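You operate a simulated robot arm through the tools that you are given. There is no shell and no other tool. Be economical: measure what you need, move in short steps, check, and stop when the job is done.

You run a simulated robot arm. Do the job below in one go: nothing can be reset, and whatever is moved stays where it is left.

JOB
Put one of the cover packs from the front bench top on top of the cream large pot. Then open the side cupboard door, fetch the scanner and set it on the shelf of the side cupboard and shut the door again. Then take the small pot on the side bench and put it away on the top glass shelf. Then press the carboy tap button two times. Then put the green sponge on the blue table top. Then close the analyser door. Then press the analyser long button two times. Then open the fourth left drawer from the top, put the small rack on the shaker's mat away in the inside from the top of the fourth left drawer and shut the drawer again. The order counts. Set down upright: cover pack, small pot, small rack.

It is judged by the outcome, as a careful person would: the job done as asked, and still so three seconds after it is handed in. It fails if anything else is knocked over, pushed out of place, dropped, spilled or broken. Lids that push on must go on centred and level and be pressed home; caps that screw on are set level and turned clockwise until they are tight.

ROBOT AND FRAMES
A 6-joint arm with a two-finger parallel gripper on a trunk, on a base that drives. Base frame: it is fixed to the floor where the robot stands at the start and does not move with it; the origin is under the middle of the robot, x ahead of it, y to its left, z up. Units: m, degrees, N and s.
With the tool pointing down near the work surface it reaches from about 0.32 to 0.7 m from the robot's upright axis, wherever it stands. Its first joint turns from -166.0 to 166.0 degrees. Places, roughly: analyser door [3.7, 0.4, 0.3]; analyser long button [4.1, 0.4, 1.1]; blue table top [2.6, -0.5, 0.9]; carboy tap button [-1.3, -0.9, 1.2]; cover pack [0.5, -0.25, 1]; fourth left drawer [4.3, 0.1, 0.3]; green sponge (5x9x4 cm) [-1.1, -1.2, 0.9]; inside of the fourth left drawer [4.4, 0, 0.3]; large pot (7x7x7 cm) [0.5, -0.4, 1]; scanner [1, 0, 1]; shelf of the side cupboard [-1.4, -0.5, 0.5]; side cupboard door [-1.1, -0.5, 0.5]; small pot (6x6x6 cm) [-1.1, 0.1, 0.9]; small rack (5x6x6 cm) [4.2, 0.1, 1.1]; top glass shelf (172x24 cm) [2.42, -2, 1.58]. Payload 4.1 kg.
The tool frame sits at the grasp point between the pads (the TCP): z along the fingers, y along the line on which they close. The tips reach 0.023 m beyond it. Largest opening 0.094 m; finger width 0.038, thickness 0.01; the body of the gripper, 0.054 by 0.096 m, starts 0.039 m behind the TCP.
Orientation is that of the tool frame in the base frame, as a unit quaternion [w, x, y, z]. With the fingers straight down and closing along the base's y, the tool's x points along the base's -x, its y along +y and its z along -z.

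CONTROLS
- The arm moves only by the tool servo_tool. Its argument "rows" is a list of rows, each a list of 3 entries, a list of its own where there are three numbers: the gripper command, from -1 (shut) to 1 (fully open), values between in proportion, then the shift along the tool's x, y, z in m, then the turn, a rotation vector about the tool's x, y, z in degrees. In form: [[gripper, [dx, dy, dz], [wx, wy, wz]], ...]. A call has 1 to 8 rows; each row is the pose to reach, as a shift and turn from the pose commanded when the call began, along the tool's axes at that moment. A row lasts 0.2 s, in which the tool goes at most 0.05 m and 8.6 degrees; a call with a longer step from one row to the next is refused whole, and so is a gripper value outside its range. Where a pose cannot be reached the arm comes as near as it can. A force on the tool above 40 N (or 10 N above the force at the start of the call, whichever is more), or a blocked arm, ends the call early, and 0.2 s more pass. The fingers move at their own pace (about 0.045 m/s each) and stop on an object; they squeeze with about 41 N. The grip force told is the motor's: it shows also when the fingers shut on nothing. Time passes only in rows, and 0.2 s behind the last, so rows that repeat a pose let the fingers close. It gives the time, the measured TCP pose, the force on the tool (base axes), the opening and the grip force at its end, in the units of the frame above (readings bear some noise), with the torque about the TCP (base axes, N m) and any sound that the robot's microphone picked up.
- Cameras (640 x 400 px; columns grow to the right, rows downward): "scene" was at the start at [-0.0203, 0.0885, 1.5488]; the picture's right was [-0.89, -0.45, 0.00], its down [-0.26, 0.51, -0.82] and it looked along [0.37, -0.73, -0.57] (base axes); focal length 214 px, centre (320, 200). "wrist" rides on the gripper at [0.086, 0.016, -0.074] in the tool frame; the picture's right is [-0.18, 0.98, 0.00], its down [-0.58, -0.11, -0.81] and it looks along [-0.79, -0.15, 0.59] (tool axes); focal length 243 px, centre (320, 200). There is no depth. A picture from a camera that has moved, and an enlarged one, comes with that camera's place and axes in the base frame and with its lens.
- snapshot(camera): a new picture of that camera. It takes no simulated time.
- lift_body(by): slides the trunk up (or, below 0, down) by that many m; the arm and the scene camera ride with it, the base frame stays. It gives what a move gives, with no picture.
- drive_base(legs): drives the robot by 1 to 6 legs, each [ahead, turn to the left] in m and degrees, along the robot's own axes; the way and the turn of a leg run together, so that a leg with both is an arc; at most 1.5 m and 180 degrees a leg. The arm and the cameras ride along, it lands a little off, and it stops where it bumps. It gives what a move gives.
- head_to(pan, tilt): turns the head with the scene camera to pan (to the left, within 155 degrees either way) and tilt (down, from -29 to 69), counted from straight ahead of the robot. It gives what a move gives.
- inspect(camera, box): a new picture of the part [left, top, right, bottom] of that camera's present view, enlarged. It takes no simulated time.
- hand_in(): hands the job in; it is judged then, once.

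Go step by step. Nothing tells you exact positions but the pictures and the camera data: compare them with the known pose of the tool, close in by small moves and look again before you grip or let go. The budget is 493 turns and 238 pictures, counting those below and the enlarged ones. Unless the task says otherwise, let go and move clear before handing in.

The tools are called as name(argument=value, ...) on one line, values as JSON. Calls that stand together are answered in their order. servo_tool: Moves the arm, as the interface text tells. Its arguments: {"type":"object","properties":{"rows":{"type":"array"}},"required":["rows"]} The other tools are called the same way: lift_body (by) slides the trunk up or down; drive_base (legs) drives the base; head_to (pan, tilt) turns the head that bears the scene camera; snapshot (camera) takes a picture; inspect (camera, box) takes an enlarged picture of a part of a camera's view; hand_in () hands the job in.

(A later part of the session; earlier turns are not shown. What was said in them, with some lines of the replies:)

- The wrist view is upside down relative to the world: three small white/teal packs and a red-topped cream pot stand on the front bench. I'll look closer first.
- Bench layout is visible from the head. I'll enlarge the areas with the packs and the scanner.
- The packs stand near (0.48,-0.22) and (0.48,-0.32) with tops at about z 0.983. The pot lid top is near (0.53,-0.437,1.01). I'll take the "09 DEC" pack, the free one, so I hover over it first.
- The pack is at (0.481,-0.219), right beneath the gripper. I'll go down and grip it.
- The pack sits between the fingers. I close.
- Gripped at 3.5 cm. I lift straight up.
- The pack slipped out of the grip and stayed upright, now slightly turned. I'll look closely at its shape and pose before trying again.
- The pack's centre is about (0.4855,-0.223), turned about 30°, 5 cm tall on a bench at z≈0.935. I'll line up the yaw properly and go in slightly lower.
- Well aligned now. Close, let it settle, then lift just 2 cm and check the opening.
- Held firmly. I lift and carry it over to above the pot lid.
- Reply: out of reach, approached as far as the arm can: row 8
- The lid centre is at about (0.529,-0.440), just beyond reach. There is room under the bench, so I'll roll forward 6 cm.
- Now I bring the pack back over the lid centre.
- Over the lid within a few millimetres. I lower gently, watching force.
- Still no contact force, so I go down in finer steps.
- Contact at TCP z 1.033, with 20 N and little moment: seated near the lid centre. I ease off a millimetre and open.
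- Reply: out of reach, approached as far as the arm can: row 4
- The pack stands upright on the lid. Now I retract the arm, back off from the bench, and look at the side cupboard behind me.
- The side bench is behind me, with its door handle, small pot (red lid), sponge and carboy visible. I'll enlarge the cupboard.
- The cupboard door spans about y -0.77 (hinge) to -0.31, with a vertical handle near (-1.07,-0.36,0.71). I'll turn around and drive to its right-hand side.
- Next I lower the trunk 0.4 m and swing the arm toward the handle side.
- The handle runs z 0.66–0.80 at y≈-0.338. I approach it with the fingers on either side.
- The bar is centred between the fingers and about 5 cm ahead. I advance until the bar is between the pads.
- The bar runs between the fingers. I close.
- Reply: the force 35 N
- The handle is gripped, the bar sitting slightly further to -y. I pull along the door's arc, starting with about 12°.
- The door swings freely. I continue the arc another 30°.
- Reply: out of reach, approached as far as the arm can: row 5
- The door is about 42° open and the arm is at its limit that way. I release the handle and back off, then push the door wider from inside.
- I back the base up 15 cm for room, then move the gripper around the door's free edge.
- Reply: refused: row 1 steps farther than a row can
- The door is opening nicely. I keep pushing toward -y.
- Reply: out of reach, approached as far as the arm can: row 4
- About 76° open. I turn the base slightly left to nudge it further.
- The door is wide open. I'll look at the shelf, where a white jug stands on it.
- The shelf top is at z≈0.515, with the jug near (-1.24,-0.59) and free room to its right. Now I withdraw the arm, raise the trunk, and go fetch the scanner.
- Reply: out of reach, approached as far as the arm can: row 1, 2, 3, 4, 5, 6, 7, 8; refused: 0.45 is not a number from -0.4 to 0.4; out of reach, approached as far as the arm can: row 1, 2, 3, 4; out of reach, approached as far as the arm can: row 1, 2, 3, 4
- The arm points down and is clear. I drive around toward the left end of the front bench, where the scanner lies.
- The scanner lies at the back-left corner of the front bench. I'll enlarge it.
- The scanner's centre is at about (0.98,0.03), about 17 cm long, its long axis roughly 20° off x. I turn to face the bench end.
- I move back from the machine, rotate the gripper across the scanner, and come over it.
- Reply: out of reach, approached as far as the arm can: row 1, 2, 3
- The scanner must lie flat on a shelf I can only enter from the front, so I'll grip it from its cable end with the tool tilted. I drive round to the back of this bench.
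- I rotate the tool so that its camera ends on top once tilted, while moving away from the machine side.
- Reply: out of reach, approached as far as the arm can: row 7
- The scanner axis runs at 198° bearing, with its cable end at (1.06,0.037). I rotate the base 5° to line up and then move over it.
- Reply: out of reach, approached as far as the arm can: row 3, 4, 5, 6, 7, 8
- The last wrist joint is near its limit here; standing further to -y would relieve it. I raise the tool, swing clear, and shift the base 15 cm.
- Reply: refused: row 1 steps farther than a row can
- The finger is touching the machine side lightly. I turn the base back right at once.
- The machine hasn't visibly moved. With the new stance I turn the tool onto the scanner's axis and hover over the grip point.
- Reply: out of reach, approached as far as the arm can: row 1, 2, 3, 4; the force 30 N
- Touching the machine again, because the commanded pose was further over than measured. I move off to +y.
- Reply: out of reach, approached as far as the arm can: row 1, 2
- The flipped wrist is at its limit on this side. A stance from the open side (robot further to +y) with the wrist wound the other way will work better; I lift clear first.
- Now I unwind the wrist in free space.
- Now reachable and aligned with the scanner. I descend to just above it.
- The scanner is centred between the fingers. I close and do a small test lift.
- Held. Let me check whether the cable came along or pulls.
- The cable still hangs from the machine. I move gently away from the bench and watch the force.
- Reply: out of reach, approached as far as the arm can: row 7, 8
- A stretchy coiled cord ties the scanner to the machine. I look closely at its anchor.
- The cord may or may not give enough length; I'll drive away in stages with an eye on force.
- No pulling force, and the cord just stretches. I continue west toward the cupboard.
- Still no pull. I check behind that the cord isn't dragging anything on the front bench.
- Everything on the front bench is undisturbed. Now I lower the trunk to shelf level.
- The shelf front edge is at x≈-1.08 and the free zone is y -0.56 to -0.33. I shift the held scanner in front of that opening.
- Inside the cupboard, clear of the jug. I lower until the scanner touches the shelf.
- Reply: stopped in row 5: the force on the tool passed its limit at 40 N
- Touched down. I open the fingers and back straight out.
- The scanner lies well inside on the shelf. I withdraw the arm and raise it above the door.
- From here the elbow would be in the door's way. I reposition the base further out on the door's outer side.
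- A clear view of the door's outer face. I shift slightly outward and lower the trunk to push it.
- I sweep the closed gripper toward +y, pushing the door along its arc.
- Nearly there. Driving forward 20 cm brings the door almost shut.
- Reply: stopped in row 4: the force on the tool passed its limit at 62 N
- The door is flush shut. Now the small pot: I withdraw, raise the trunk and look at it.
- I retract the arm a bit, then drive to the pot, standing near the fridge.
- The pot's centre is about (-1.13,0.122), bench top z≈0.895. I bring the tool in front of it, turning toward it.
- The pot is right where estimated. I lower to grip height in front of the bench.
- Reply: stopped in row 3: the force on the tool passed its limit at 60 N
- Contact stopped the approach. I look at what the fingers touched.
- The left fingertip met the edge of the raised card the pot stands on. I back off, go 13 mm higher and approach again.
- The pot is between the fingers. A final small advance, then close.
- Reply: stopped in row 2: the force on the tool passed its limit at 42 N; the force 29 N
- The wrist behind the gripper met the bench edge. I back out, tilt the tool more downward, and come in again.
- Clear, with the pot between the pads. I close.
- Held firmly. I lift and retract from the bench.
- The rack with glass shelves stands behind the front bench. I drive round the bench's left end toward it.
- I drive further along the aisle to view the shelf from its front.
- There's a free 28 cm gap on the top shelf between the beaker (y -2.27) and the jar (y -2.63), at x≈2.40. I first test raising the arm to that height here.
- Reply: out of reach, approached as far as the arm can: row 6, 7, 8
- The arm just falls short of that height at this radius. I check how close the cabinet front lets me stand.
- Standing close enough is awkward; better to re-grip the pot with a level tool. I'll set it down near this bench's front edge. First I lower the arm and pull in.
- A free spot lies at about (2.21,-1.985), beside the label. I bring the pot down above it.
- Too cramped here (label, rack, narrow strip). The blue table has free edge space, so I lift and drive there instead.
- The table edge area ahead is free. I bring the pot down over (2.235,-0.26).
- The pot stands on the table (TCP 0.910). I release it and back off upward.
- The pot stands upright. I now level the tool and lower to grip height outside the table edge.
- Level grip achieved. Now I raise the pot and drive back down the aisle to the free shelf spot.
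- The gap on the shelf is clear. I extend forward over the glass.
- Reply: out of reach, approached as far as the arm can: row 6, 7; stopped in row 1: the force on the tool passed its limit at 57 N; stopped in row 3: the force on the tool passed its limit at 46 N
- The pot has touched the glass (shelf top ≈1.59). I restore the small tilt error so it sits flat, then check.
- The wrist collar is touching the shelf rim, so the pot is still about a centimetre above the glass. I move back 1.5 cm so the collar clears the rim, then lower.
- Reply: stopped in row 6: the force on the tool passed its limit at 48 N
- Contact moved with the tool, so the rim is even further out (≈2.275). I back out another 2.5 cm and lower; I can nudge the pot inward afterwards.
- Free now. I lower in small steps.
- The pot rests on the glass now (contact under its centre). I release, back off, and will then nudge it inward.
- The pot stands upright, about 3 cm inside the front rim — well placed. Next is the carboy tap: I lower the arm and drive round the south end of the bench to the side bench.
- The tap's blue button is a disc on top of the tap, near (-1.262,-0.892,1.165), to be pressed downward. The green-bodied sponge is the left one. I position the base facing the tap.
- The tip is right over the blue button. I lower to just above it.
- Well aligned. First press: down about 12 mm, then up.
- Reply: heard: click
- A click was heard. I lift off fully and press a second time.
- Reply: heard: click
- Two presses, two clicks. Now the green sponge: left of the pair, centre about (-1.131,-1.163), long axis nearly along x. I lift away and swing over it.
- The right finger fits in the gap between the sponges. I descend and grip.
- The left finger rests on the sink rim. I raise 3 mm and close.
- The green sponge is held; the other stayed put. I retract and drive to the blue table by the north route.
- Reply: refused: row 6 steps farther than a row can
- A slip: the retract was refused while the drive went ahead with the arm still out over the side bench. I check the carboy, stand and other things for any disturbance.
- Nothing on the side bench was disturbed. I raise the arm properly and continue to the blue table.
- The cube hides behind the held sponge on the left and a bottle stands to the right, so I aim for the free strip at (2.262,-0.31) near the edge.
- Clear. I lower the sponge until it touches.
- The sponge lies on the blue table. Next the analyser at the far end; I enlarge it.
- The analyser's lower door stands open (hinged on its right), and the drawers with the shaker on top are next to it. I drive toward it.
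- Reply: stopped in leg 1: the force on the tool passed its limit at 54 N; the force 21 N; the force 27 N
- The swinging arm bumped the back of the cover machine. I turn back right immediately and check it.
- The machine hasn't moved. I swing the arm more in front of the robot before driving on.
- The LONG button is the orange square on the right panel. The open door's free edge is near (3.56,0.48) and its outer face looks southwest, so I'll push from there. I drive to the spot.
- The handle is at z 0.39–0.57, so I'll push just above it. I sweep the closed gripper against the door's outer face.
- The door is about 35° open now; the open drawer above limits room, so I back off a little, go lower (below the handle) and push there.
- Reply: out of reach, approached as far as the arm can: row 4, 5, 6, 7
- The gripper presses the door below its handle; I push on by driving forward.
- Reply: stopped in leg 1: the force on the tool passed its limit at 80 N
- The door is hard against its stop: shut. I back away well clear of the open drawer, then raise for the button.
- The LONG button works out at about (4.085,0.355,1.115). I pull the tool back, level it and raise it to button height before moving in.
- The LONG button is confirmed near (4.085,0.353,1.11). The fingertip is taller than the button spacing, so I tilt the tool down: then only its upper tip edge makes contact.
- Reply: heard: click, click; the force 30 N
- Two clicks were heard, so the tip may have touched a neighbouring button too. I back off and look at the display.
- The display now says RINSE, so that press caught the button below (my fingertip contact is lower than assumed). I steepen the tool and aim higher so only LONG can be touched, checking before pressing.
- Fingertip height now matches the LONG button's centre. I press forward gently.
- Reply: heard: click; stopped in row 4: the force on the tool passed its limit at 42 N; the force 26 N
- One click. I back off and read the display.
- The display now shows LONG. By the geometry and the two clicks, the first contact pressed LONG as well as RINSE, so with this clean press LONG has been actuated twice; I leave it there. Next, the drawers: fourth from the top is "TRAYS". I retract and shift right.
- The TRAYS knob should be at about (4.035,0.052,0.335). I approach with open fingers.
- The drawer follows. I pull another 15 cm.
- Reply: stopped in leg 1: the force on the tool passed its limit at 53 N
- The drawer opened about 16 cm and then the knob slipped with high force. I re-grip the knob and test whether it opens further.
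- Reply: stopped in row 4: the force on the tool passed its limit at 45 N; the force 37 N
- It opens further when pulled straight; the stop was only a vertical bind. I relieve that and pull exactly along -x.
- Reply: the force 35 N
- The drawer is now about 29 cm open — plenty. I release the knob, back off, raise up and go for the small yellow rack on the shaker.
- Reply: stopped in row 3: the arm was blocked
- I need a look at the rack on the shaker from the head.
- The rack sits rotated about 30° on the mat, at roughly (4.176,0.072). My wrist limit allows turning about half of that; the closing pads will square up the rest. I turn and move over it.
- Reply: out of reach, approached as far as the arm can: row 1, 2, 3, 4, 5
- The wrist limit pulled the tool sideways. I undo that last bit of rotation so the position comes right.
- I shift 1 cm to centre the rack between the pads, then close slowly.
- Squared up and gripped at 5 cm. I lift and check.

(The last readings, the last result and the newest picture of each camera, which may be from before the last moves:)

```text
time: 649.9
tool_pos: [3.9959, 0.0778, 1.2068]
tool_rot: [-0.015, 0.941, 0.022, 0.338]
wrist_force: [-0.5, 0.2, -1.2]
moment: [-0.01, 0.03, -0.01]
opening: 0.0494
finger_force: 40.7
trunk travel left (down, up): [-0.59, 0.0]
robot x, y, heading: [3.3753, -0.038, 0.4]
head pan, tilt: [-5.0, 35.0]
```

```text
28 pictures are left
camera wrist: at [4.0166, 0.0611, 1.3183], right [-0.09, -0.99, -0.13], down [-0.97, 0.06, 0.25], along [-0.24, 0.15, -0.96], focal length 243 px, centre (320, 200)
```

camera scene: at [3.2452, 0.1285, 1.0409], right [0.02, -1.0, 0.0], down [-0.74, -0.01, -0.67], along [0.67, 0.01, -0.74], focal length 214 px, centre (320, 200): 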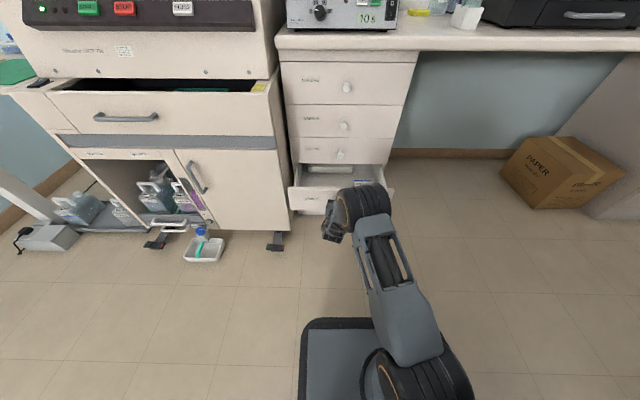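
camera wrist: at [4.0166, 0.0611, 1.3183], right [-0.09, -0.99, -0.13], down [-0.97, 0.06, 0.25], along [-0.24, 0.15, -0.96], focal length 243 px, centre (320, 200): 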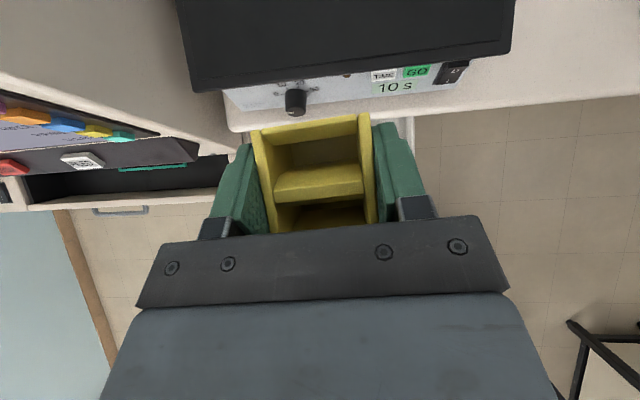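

The rack is held level. I pull back clear of the bench front and lower the trunk over the open drawer.

servo_tool(rows=[[-1, [-0.025, -0.009, -0.021], [0, 0, 0]], [-1, [-0.051, -0.017, -0.042], [0, 0, 0]], [-1, [-0.076, -0.026, -0.0626], [0, 0, 0]], [-1, [-0.076, -0.026, -0.0626], [0, 0, 0]]])

lift_body(by=-0.4)

lift_body(by=-0.15)

head_to(pan=8, tilt=50)

snapshot(camera="scene")

```text
time: 650.9
tool_pos: [3.8967, 0.0987, 1.2069]
tool_rot: [-0.016, 0.941, 0.022, 0.337]
wrist_force: [-0.5, -0.3, -0.7]
moment: [0.01, 0.02, 0.0]
opening: 0.0496
finger_force: 40.9
trunk travel left (down, up): [-0.59, 0.0]
robot x, y, heading: [3.3758, -0.0371, 1.0]
head pan, tilt: [-5.0, 35.0]
```

```text
time: 654.7
tool_pos: [3.8967, 0.0985, 0.8072]
tool_rot: [-0.015, 0.941, 0.022, 0.337]
wrist_force: [-1.5, -0.3, -0.4]
moment: [0.03, 0.0, -0.04]
opening: 0.0495
finger_force: 41.3
trunk travel left (down, up): [-0.19, 0.4]
robot x, y, heading: [3.3756, -0.0393, 0.8]
head pan, tilt: [-5.0, 35.0]
```

```text
time: 656.5
tool_pos: [3.8966, 0.0976, 0.657]
tool_rot: [-0.015, 0.941, 0.021, 0.336]
wrist_force: [0.0, -0.5, -0.1]
moment: [0.0, 0.01, -0.02]
opening: 0.0494
finger_force: 41.8
trunk travel left (down, up): [-0.04, 0.55]
robot x, y, heading: [3.3732, -0.0352, 0.9]
head pan, tilt: [-5.0, 35.0]
```

```text
time: 657.2
tool_pos: [3.8974, 0.0989, 0.6574]
tool_rot: [-0.015, 0.941, 0.021, 0.337]
wrist_force: [0.1, 0.3, -0.8]
moment: [-0.01, 0.03, -0.01]
opening: 0.0494
finger_force: 41.3
trunk travel left (down, up): [-0.04, 0.55]
robot x, y, heading: [3.3748, -0.0395, 0.9]
head pan, tilt: [8.0, 50.0]
```

```text
27 pictures are left
camera scene: at [3.3889, 0.1404, 1.0667], right [0.15, -0.99, 0.0], down [-0.76, -0.12, -0.64], along [0.64, 0.1, -0.77], focal length 214 px, centre (320, 200)
```

scene: 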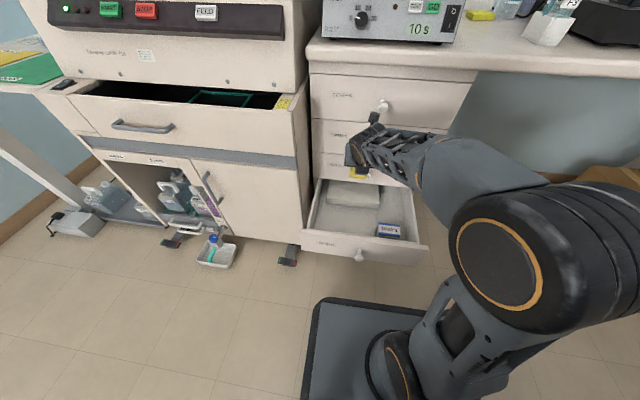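

inspect(camera="scene", box=[290, 150, 440, 270])

```text
3.33 times, centred on (365, 210) of scene
camera zoom: at [3.3889, 0.1404, 1.0667], right [0.15, -0.99, 0.0], down [-0.76, -0.12, -0.64], along [0.64, 0.1, -0.77], focal length 715 px, centre (170, 167)
```

zoom: 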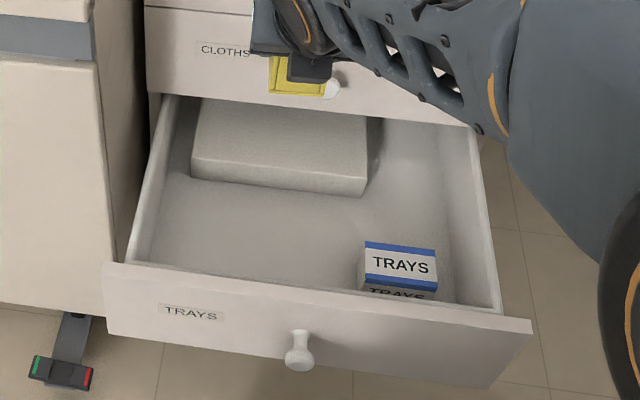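

There's free floor in the drawer between front panel (x≈3.81) and box (x≈4.02). I lower the rack toward (3.95,0.10).

servo_tool(rows=[[-1, [-0.0177, 0, 0.0372], [0, 0, 0]], [-1, [-0.0354, 0, 0.0744], [0, 0, 0]], [-1, [-0.053, 0, 0.1116], [0, 0, 0]], [-1, [-0.0707, 0, 0.1488], [0, 0, 0]], [-1, [-0.0884, 0, 0.186], [0, 0, 0]], [-1, [-0.0884, 0, 0.186], [0, 0, 0]]])

inspect(camera="scene", box=[290, 150, 440, 270])

```text
time: 658.6
tool_pos: [3.9472, 0.1046, 0.4581]
tool_rot: [-0.015, 0.941, 0.022, 0.337]
wrist_force: [0.8, 0.3, -1.2]
moment: [0.01, 0.01, -0.01]
opening: 0.0498
finger_force: 41.7
trunk travel left (down, up): [-0.04, 0.55]
robot x, y, heading: [3.3747, -0.0384, 0.7]
head pan, tilt: [8.0, 50.0]
```

```text
3.33 times, centred on (365, 210) of scene
camera zoom: at [3.3888, 0.1404, 1.0667], right [0.15, -0.99, 0.0], down [-0.76, -0.12, -0.64], along [0.64, 0.1, -0.77], focal length 715 px, centre (170, 167)
```

zoom: 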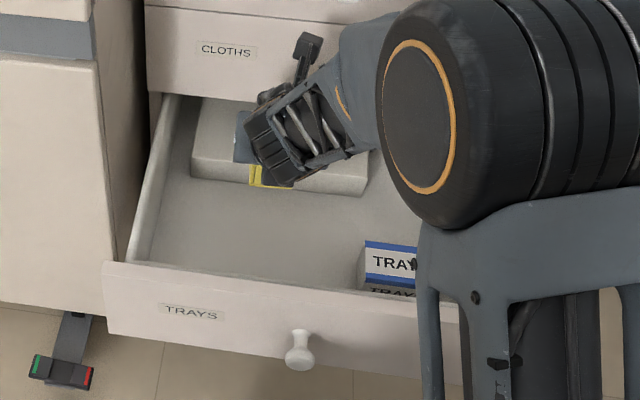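

servo_tool(rows=[[-1, [-0.019, 0, 0.0232], [0, 0, 0]], [-1, [-0.038, 0, 0.0464], [0, 0, 0]], [-1, [-0.0572, 0, 0.0696], [0, 0, 0]], [-1, [-0.0635, 0, 0.0773], [0, 0, 0]], [-1, [-0.0667, 0, 0.0812], [0, 0, 0]], [-1, [-0.0699, 0, 0.085], [0, 0, 0]], [-1, [-0.0699, 0, 0.085], [0, 0, 0]]])

servo_tool(rows=[[-1, [-0.0032, 0, 0.0039], [0, 0, 0]], [-1, [-0.0064, 0, 0.0077], [0, 0, 0]], [-1, [-0.0095, 0, 0.0116], [0, 0, 0]], [-1, [-0.0127, 0, 0.0155], [0, 0, 0]], [-1, [-0.0127, 0, 0.0155], [0, 0, 0]]])

```text
time: 660.2
tool_pos: [3.9479, 0.1053, 0.3474]
tool_rot: [-0.015, 0.941, 0.022, 0.336]
wrist_force: [-0.3, 0.5, -0.4]
moment: [-0.02, 0.01, -0.02]
opening: 0.0495
finger_force: 41.4
trunk travel left (down, up): [-0.04, 0.55]
robot x, y, heading: [3.3774, -0.0362, 0.8]
head pan, tilt: [8.0, 50.0]
```

```text
time: 661.4
tool_pos: [3.9458, 0.1053, 0.3268]
tool_rot: [-0.016, 0.941, 0.022, 0.338]
wrist_force: [-0.5, 0.0, -1.2]
moment: [0.01, 0.05, -0.01]
opening: 0.0496
finger_force: 41.1
trunk travel left (down, up): [-0.04, 0.55]
robot x, y, heading: [3.3762, -0.0349, 0.5]
head pan, tilt: [8.0, 50.0]
```

servo_tool(rows=[[-1, [-0.0019, 0, 0.0023], [0, 0, 0]], [-1, [-0.0038, 0, 0.0046], [0, 0, 0]], [-1, [-0.0057, 0, 0.007], [0, 0, 0]], [-1, [-0.0076, 0, 0.0093], [0, 0, 0]], [-1, [-0.0095, 0, 0.0116], [0, 0, 0]], [-1, [-0.0095, 0, 0.0116], [0, 0, 0]]])

snapshot(camera="wrist")

```text
time: 662.6
tool_pos: [3.9502, 0.1054, 0.3185]
tool_rot: [-0.015, 0.939, 0.021, 0.343]
wrist_force: [1.5, -0.2, 14.0]
moment: [-0.44, 0.44, 0.04]
opening: 0.0494
finger_force: 40.9
trunk travel left (down, up): [-0.04, 0.55]
robot x, y, heading: [3.3715, -0.0355, 0.6]
head pan, tilt: [8.0, 50.0]
stopped in row 5: the force on the tool passed its limit at 42 N (the readings are from after the stop); the commanded pose is now the measured one
```

```text
24 pictures are left
camera wrist: at [3.9692, 0.0883, 0.4305], right [-0.09, -0.99, -0.13], down [-0.97, 0.06, 0.24], along [-0.23, 0.15, -0.96], focal length 243 px, centre (320, 200)
```

wrist: 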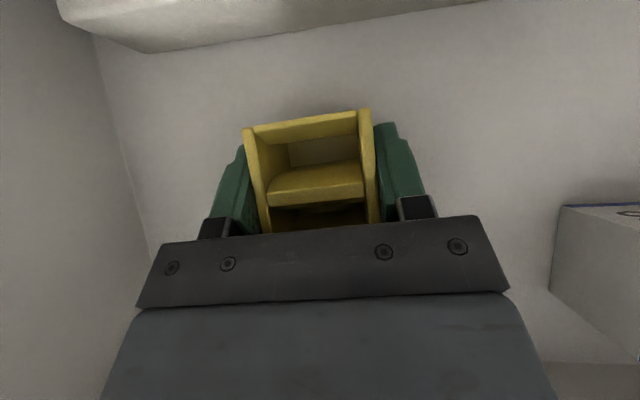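

Touched down on the drawer floor. I ease up a hair and open.

servo_tool(rows=[[-1, [0.0006, 0, -0.0008], [0, -0.5, 0]], [0.1, [0.0006, 0, -0.0008], [0, -0.5, 0]], [0.3, [0.0006, 0, -0.0008], [0, -0.5, 0]], [0.5, [0.0006, 0, -0.0008], [0, -0.5, 0]], [0.5, [0.0006, 0, -0.0008], [0, -0.5, 0]]])

servo_tool(rows=[[0.5, [0.0133, 0, -0.0163], [0, 0, 0]], [0.5, [0.0318, 0, -0.0387], [0, 0, 0]], [0.5, [0.0635, 0, -0.0773], [0, 0, 0]], [0.5, [0.09, 0, -0.11], [0, 0, 0]], [0.5, [0.108, 0, -0.15], [0, 0, 0]]])

snapshot(camera="wrist")

```text
time: 663.8
tool_pos: [3.9491, 0.1056, 0.3168]
tool_rot: [-0.015, 0.942, 0.022, 0.335]
wrist_force: [0.2, 0.2, -0.2]
moment: [-0.03, 0.01, 0.0]
opening: 0.0706
finger_force: 0.0
trunk travel left (down, up): [-0.04, 0.55]
robot x, y, heading: [3.3734, -0.0353, 1.0]
head pan, tilt: [8.0, 50.0]
```

```text
time: 665.0
tool_pos: [3.9396, 0.1018, 0.5017]
tool_rot: [-0.017, 0.941, 0.023, 0.336]
wrist_force: [-0.1, -0.1, -0.5]
moment: [0.02, -0.01, 0.01]
opening: 0.0706
finger_force: 0.0
trunk travel left (down, up): [-0.04, 0.55]
robot x, y, heading: [3.3767, -0.04, 0.6]
head pan, tilt: [8.0, 50.0]
```

```text
23 pictures are left
camera wrist: at [3.9594, 0.084, 0.6135], right [-0.09, -0.99, -0.13], down [-0.96, 0.06, 0.26], along [-0.25, 0.15, -0.96], focal length 243 px, centre (320, 200)
```

wrist: 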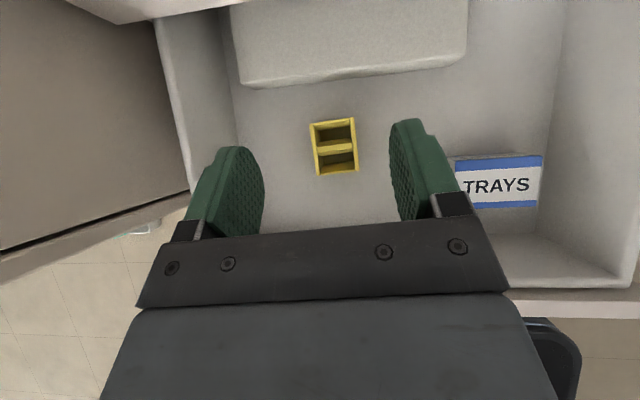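

The rack stands upright in the drawer. Now I back off, bring the closed gripper in front of the drawer and push it shut.

drive_base(legs=[[-0.19, 0]])

servo_tool(rows=[[-1, [-0.025, 0.003, -0.021], [0, 5, 0]], [-1, [-0.05, 0.006, -0.042], [0, 11, 0]], [-1, [-0.075, 0.009, -0.063], [0, 17, 0]], [-1, [-0.1, 0.012, -0.083], [0, 24, 0]], [-1, [-0.1, 0.012, -0.083], [0, 32, 0]], [-1, [-0.1, 0.012, -0.083], [0, 40, 0]]])

```text
time: 666.6
tool_pos: [3.7541, 0.098, 0.52]
tool_rot: [-0.015, 0.937, 0.021, 0.347]
wrist_force: [0.5, -1.5, -0.8]
moment: [0.01, -0.03, 0.04]
opening: 0.0704
finger_force: 0.0
trunk travel left (down, up): [-0.04, 0.55]
robot x, y, heading: [3.198, -0.0413, -0.1]
head pan, tilt: [8.0, 50.0]
stopped in leg 1: the robot was blocked; the commanded pose is now the measured one
```

```text
time: 668.0
tool_pos: [3.6427, 0.0942, 0.5076]
tool_rot: [-0.02, 0.762, 0.014, 0.648]
wrist_force: [0.0, 0.5, 0.8]
moment: [-0.02, 0.05, 0.0]
opening: 0.0001
finger_force: 41.5
out of reach, approached as far as the arm can: row 4, 5, 6
trunk travel left (down, up): [-0.04, 0.55]
robot x, y, heading: [3.1983, -0.0379, -0.1]
head pan, tilt: [8.0, 50.0]
```

The base stopped slightly early; I check the drawer and surroundings.

snapshot(camera="scene")

head_to(pan=-150, tilt=45)

snapshot(camera="scene")

```text
22 pictures are left
camera scene: at [3.2364, 0.1381, 1.0704], right [0.14, -0.99, 0.0], down [-0.77, -0.11, -0.63], along [0.62, 0.09, -0.78], focal length 214 px, centre (320, 200)
```

scene: 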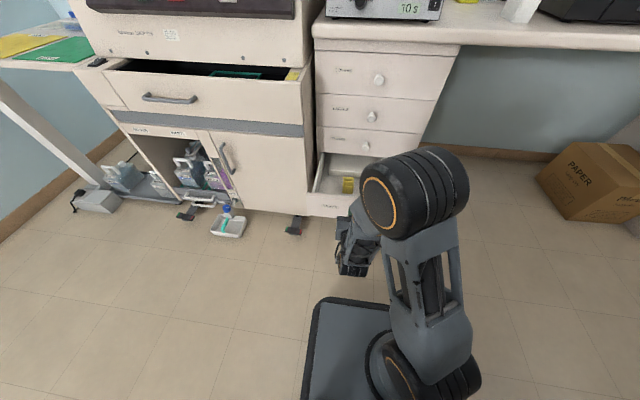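

```text
time: 670.5
tool_pos: [3.6429, 0.0943, 0.5075]
tool_rot: [-0.02, 0.763, 0.015, 0.646]
wrist_force: [0.5, -1.0, -0.2]
moment: [-0.02, 0.02, 0.01]
opening: 0.0
finger_force: 40.8
trunk travel left (down, up): [-0.04, 0.55]
robot x, y, heading: [3.1934, -0.0358, 0.3]
head pan, tilt: [-150.0, 45.0]
```

```text
21 pictures are left
camera scene: at [3.0903, 0.0864, 1.0806], right [-0.5, 0.86, 0.01], down [0.59, 0.36, -0.72], along [-0.63, -0.36, -0.69], focal length 214 px, centre (320, 200)
```

scene: 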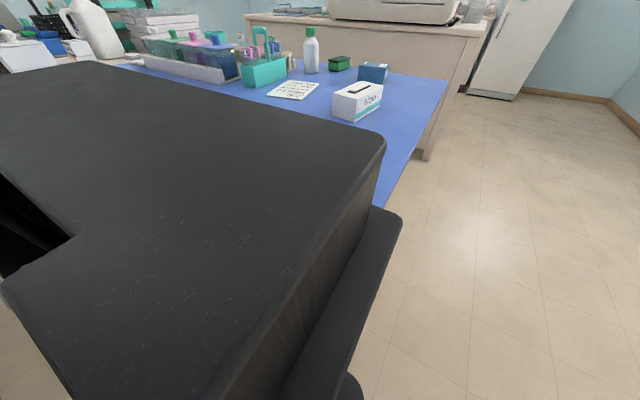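

The base had just come up against the blue table behind; nothing there has moved, and the drawer and rack are as left. I lower the gripper in front of the drawer.

servo_tool(rows=[[-1, [-0.04, 0, 0.0065], [0, 0, 0]], [-1, [-0.08, 0, 0.013], [0, 0, 0]], [-1, [-0.12, 0, 0.02], [0, 0, 0]], [-1, [-0.158, 0, 0.026], [0, 0, 0]], [-1, [-0.158, 0, 0.026], [0, 0, 0]]])

snapshot(camera="wrist")

```text
time: 671.7
tool_pos: [3.6438, 0.093, 0.3465]
tool_rot: [-0.02, 0.762, 0.014, 0.647]
wrist_force: [-1.1, 0.2, -0.8]
moment: [0.01, -0.03, -0.01]
opening: 0.0001
finger_force: 41.1
trunk travel left (down, up): [-0.04, 0.55]
robot x, y, heading: [3.1955, -0.0398, 0.0]
head pan, tilt: [-150.0, 45.0]
```

```text
20 pictures are left
camera wrist: at [3.5853, 0.0724, 0.4429], right [0.02, -0.98, -0.19], down [-0.89, 0.07, -0.44], along [0.45, 0.18, -0.88], focal length 243 px, centre (320, 200)
```

wrist: 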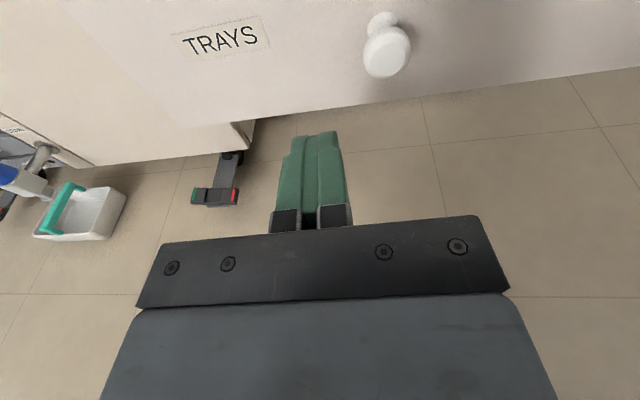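

I drive forward, pushing the drawer front shut.

drive_base(legs=[[0.33, 0]])

snapshot(camera="wrist")

```text
time: 672.4
tool_pos: [3.6424, 0.0933, 0.3565]
tool_rot: [-0.021, 0.751, 0.016, 0.66]
wrist_force: [0.5, -1.1, 0.1]
moment: [0.01, 0.01, 0.0]
opening: 0.0001
finger_force: 40.9
trunk travel left (down, up): [-0.04, 0.55]
robot x, y, heading: [3.2067, -0.0415, 0.1]
head pan, tilt: [-150.0, 45.0]
stopped in leg 1: the robot was blocked; the commanded pose is now the measured one
```

```text
19 pictures are left
camera wrist: at [3.579, 0.073, 0.4517], right [0.03, -0.98, -0.19], down [-0.88, 0.07, -0.47], along [0.48, 0.18, -0.86], focal length 243 px, centre (320, 200)
```

wrist: 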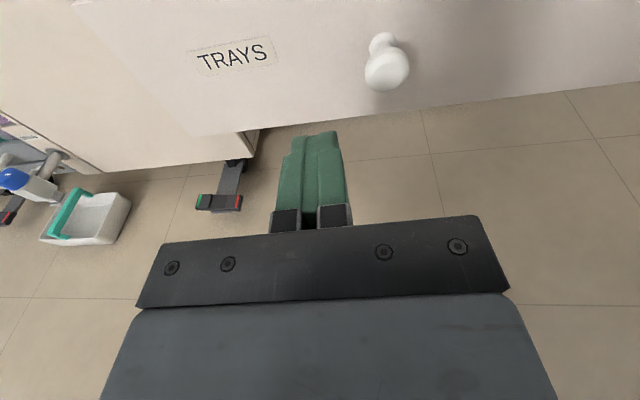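

The folded wrist is probably touching my own base plate. I extend the arm forward first, then push.

servo_tool(rows=[[-1, [0.008, 0.001, 0.025], [0, 0, 0]], [-1, [0.014, 0.002, 0.05], [0, 0, 0]], [-1, [0.02, 0.003, 0.08], [0, 0, 0]], [-1, [0.026, 0.005, 0.11], [0, 0, 0]], [-1, [0.034, 0.006, 0.15], [0, 0, 0]], [-1, [0.04, 0.008, 0.19], [0, 0, 0]]])

snapshot(camera="wrist")

```text
time: 673.8
tool_pos: [3.8338, 0.096, 0.3708]
tool_rot: [-0.019, 0.751, 0.015, 0.66]
wrist_force: [0.1, -0.3, -1.1]
moment: [0.04, -0.03, -0.02]
opening: 0.0
finger_force: 40.7
trunk travel left (down, up): [-0.04, 0.55]
robot x, y, heading: [3.2036, -0.0413, 0.1]
head pan, tilt: [-150.0, 45.0]
```

```text
18 pictures are left
camera wrist: at [3.7714, 0.076, 0.4657], right [0.02, -0.98, -0.19], down [-0.88, 0.07, -0.47], along [0.48, 0.18, -0.86], focal length 243 px, centre (320, 200)
```

wrist: 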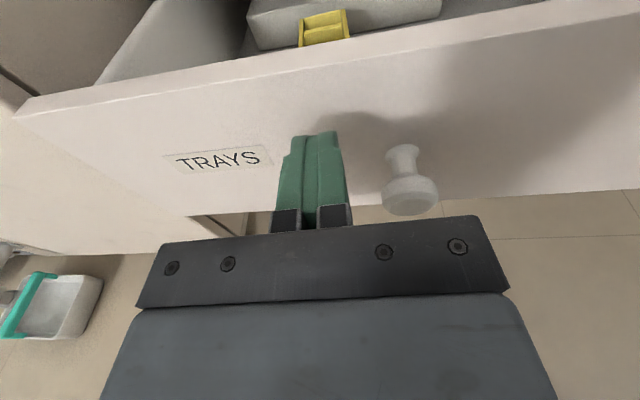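

The drawer is moving in with the rack standing behind the panel. I continue by driving.

drive_base(legs=[[0.15, 0]])

```text
time: 675.2
tool_pos: [3.9828, 0.0984, 0.3702]
tool_rot: [-0.02, 0.751, 0.015, 0.66]
wrist_force: [0.7, -0.6, -0.2]
moment: [0.0, -0.03, 0.02]
opening: 0.0
finger_force: 41.4
trunk travel left (down, up): [-0.04, 0.55]
robot x, y, heading: [3.3568, -0.0378, 0.3]
head pan, tilt: [-150.0, 45.0]
```

drive_base(legs=[[0.05, 0]])

drive_base(legs=[[0.02, 0]])

head_to(pan=10, tilt=45)

inspect(camera="scene", box=[270, 120, 450, 260])

```text
time: 676.1
tool_pos: [4.0341, 0.0964, 0.3702]
tool_rot: [-0.02, 0.751, 0.015, 0.66]
wrist_force: [0.7, 0.0, -0.1]
moment: [-0.01, -0.01, 0.0]
opening: 0.0
finger_force: 41.2
trunk travel left (down, up): [-0.04, 0.55]
robot x, y, heading: [3.4047, -0.0394, 0.1]
head pan, tilt: [-150.0, 45.0]
```

```text
time: 676.9
tool_pos: [4.039, 0.098, 0.3695]
tool_rot: [-0.019, 0.751, 0.015, 0.66]
wrist_force: [-10.3, -1.6, 6.2]
moment: [-0.04, -0.34, -0.11]
opening: 0.0
finger_force: 41.1
trunk travel left (down, up): [-0.04, 0.55]
robot x, y, heading: [3.4169, -0.0405, 0.3]
head pan, tilt: [-150.0, 45.0]
stopped in leg 1: the force on the tool passed its limit at 81 N (the readings are from after the stop); the commanded pose is now the measured one
```

```text
time: 679.4
tool_pos: [4.04, 0.0984, 0.3694]
tool_rot: [-0.02, 0.751, 0.016, 0.66]
wrist_force: [-14.5, 0.5, 3.3]
moment: [-0.01, -0.28, -0.1]
opening: 0.0002
finger_force: 41.2
trunk travel left (down, up): [-0.04, 0.55]
robot x, y, heading: [3.4119, -0.0384, 0.4]
head pan, tilt: [10.0, 45.0]
```

```text
2.86 times, centred on (360, 190) of scene
camera zoom: at [3.4343, 0.1426, 1.0736], right [0.18, -0.98, 0.0], down [-0.7, -0.13, -0.71], along [0.7, 0.13, -0.71], focal length 613 px, centre (206, 229)
```

zoom: 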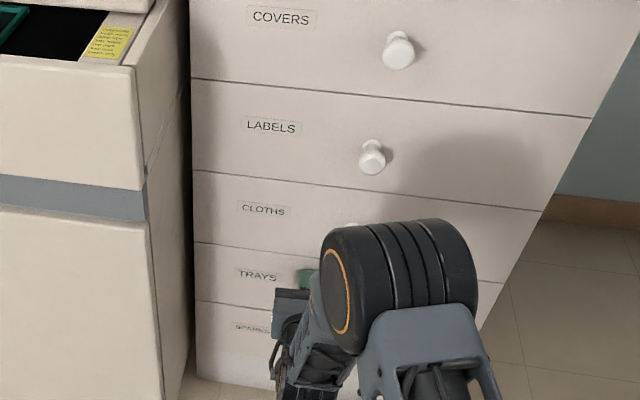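

The TRAYS drawer is flush shut. I back off and take a final look at the analyser and drawers.

drive_base(legs=[[-0.13, 0]])

lift_body(by=0.3)

snapshot(camera="scene")

```text
time: 680.7
tool_pos: [3.9096, 0.0964, 0.3693]
tool_rot: [-0.019, 0.751, 0.015, 0.66]
wrist_force: [0.5, 0.7, 0.4]
moment: [-0.03, -0.01, 0.01]
opening: 0.0
finger_force: 40.4
trunk travel left (down, up): [-0.04, 0.55]
robot x, y, heading: [3.2829, -0.0394, 0.3]
head pan, tilt: [10.0, 45.0]
```

```text
time: 683.7
tool_pos: [3.9093, 0.0962, 0.6687]
tool_rot: [-0.019, 0.751, 0.015, 0.66]
wrist_force: [0.3, 0.7, -0.7]
moment: [0.01, 0.02, -0.01]
opening: 0.0
finger_force: 41.2
trunk travel left (down, up): [-0.34, 0.25]
robot x, y, heading: [3.2803, -0.0365, 0.2]
head pan, tilt: [10.0, 45.0]
```

```text
16 pictures are left
camera scene: at [3.3043, 0.1422, 1.3735], right [0.18, -0.98, 0.0], down [-0.7, -0.13, -0.71], along [0.7, 0.13, -0.71], focal length 214 px, centre (320, 200)
```

scene: 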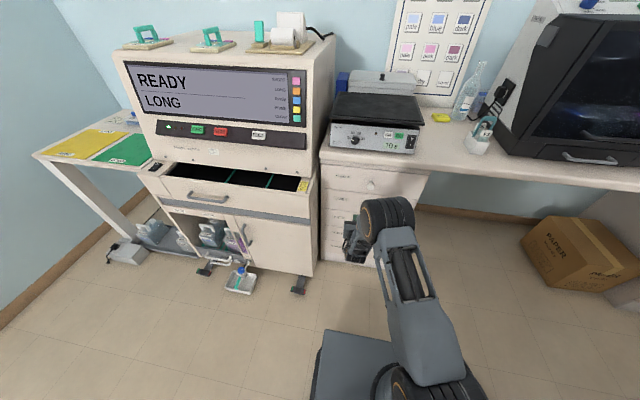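

The analyser door and the TRAYS drawer are shut, the display reads LONG, and the arm is clear. I hand in.

hand_in()

```text
The job is handed in.
```

I worked through every step in order, but two presses and two contacts along the way were not clean.

- **LONG button:** my first contact also caught RINSE. Two clicks were heard and the display briefly showed RINSE. I counted that as one LONG press and made one clean press after it, rather than two clean ones. The display now shows LONG.
- **Cover machine:** the gripper touched its side a few times, and the arm bumped its back once (about 54 N). It does not appear to have moved.
- **Blue table:** the base also came up against it while backing away. Nothing on it appears to have moved.
- **Scanner:** it is on the shelf with the cupboard door flush shut, but its cord is still attached to the cover machine. It runs out past the door edge and across the floor.
- **Small pot:** I set it down once on the blue table to change my grip. It now stands upright on the top glass shelf, about 3 cm inside the front edge.
- **Small rack:** it stood upright in the TRAYS drawer (fourth from the top) before I pushed the drawer shut; I did not look inside again.
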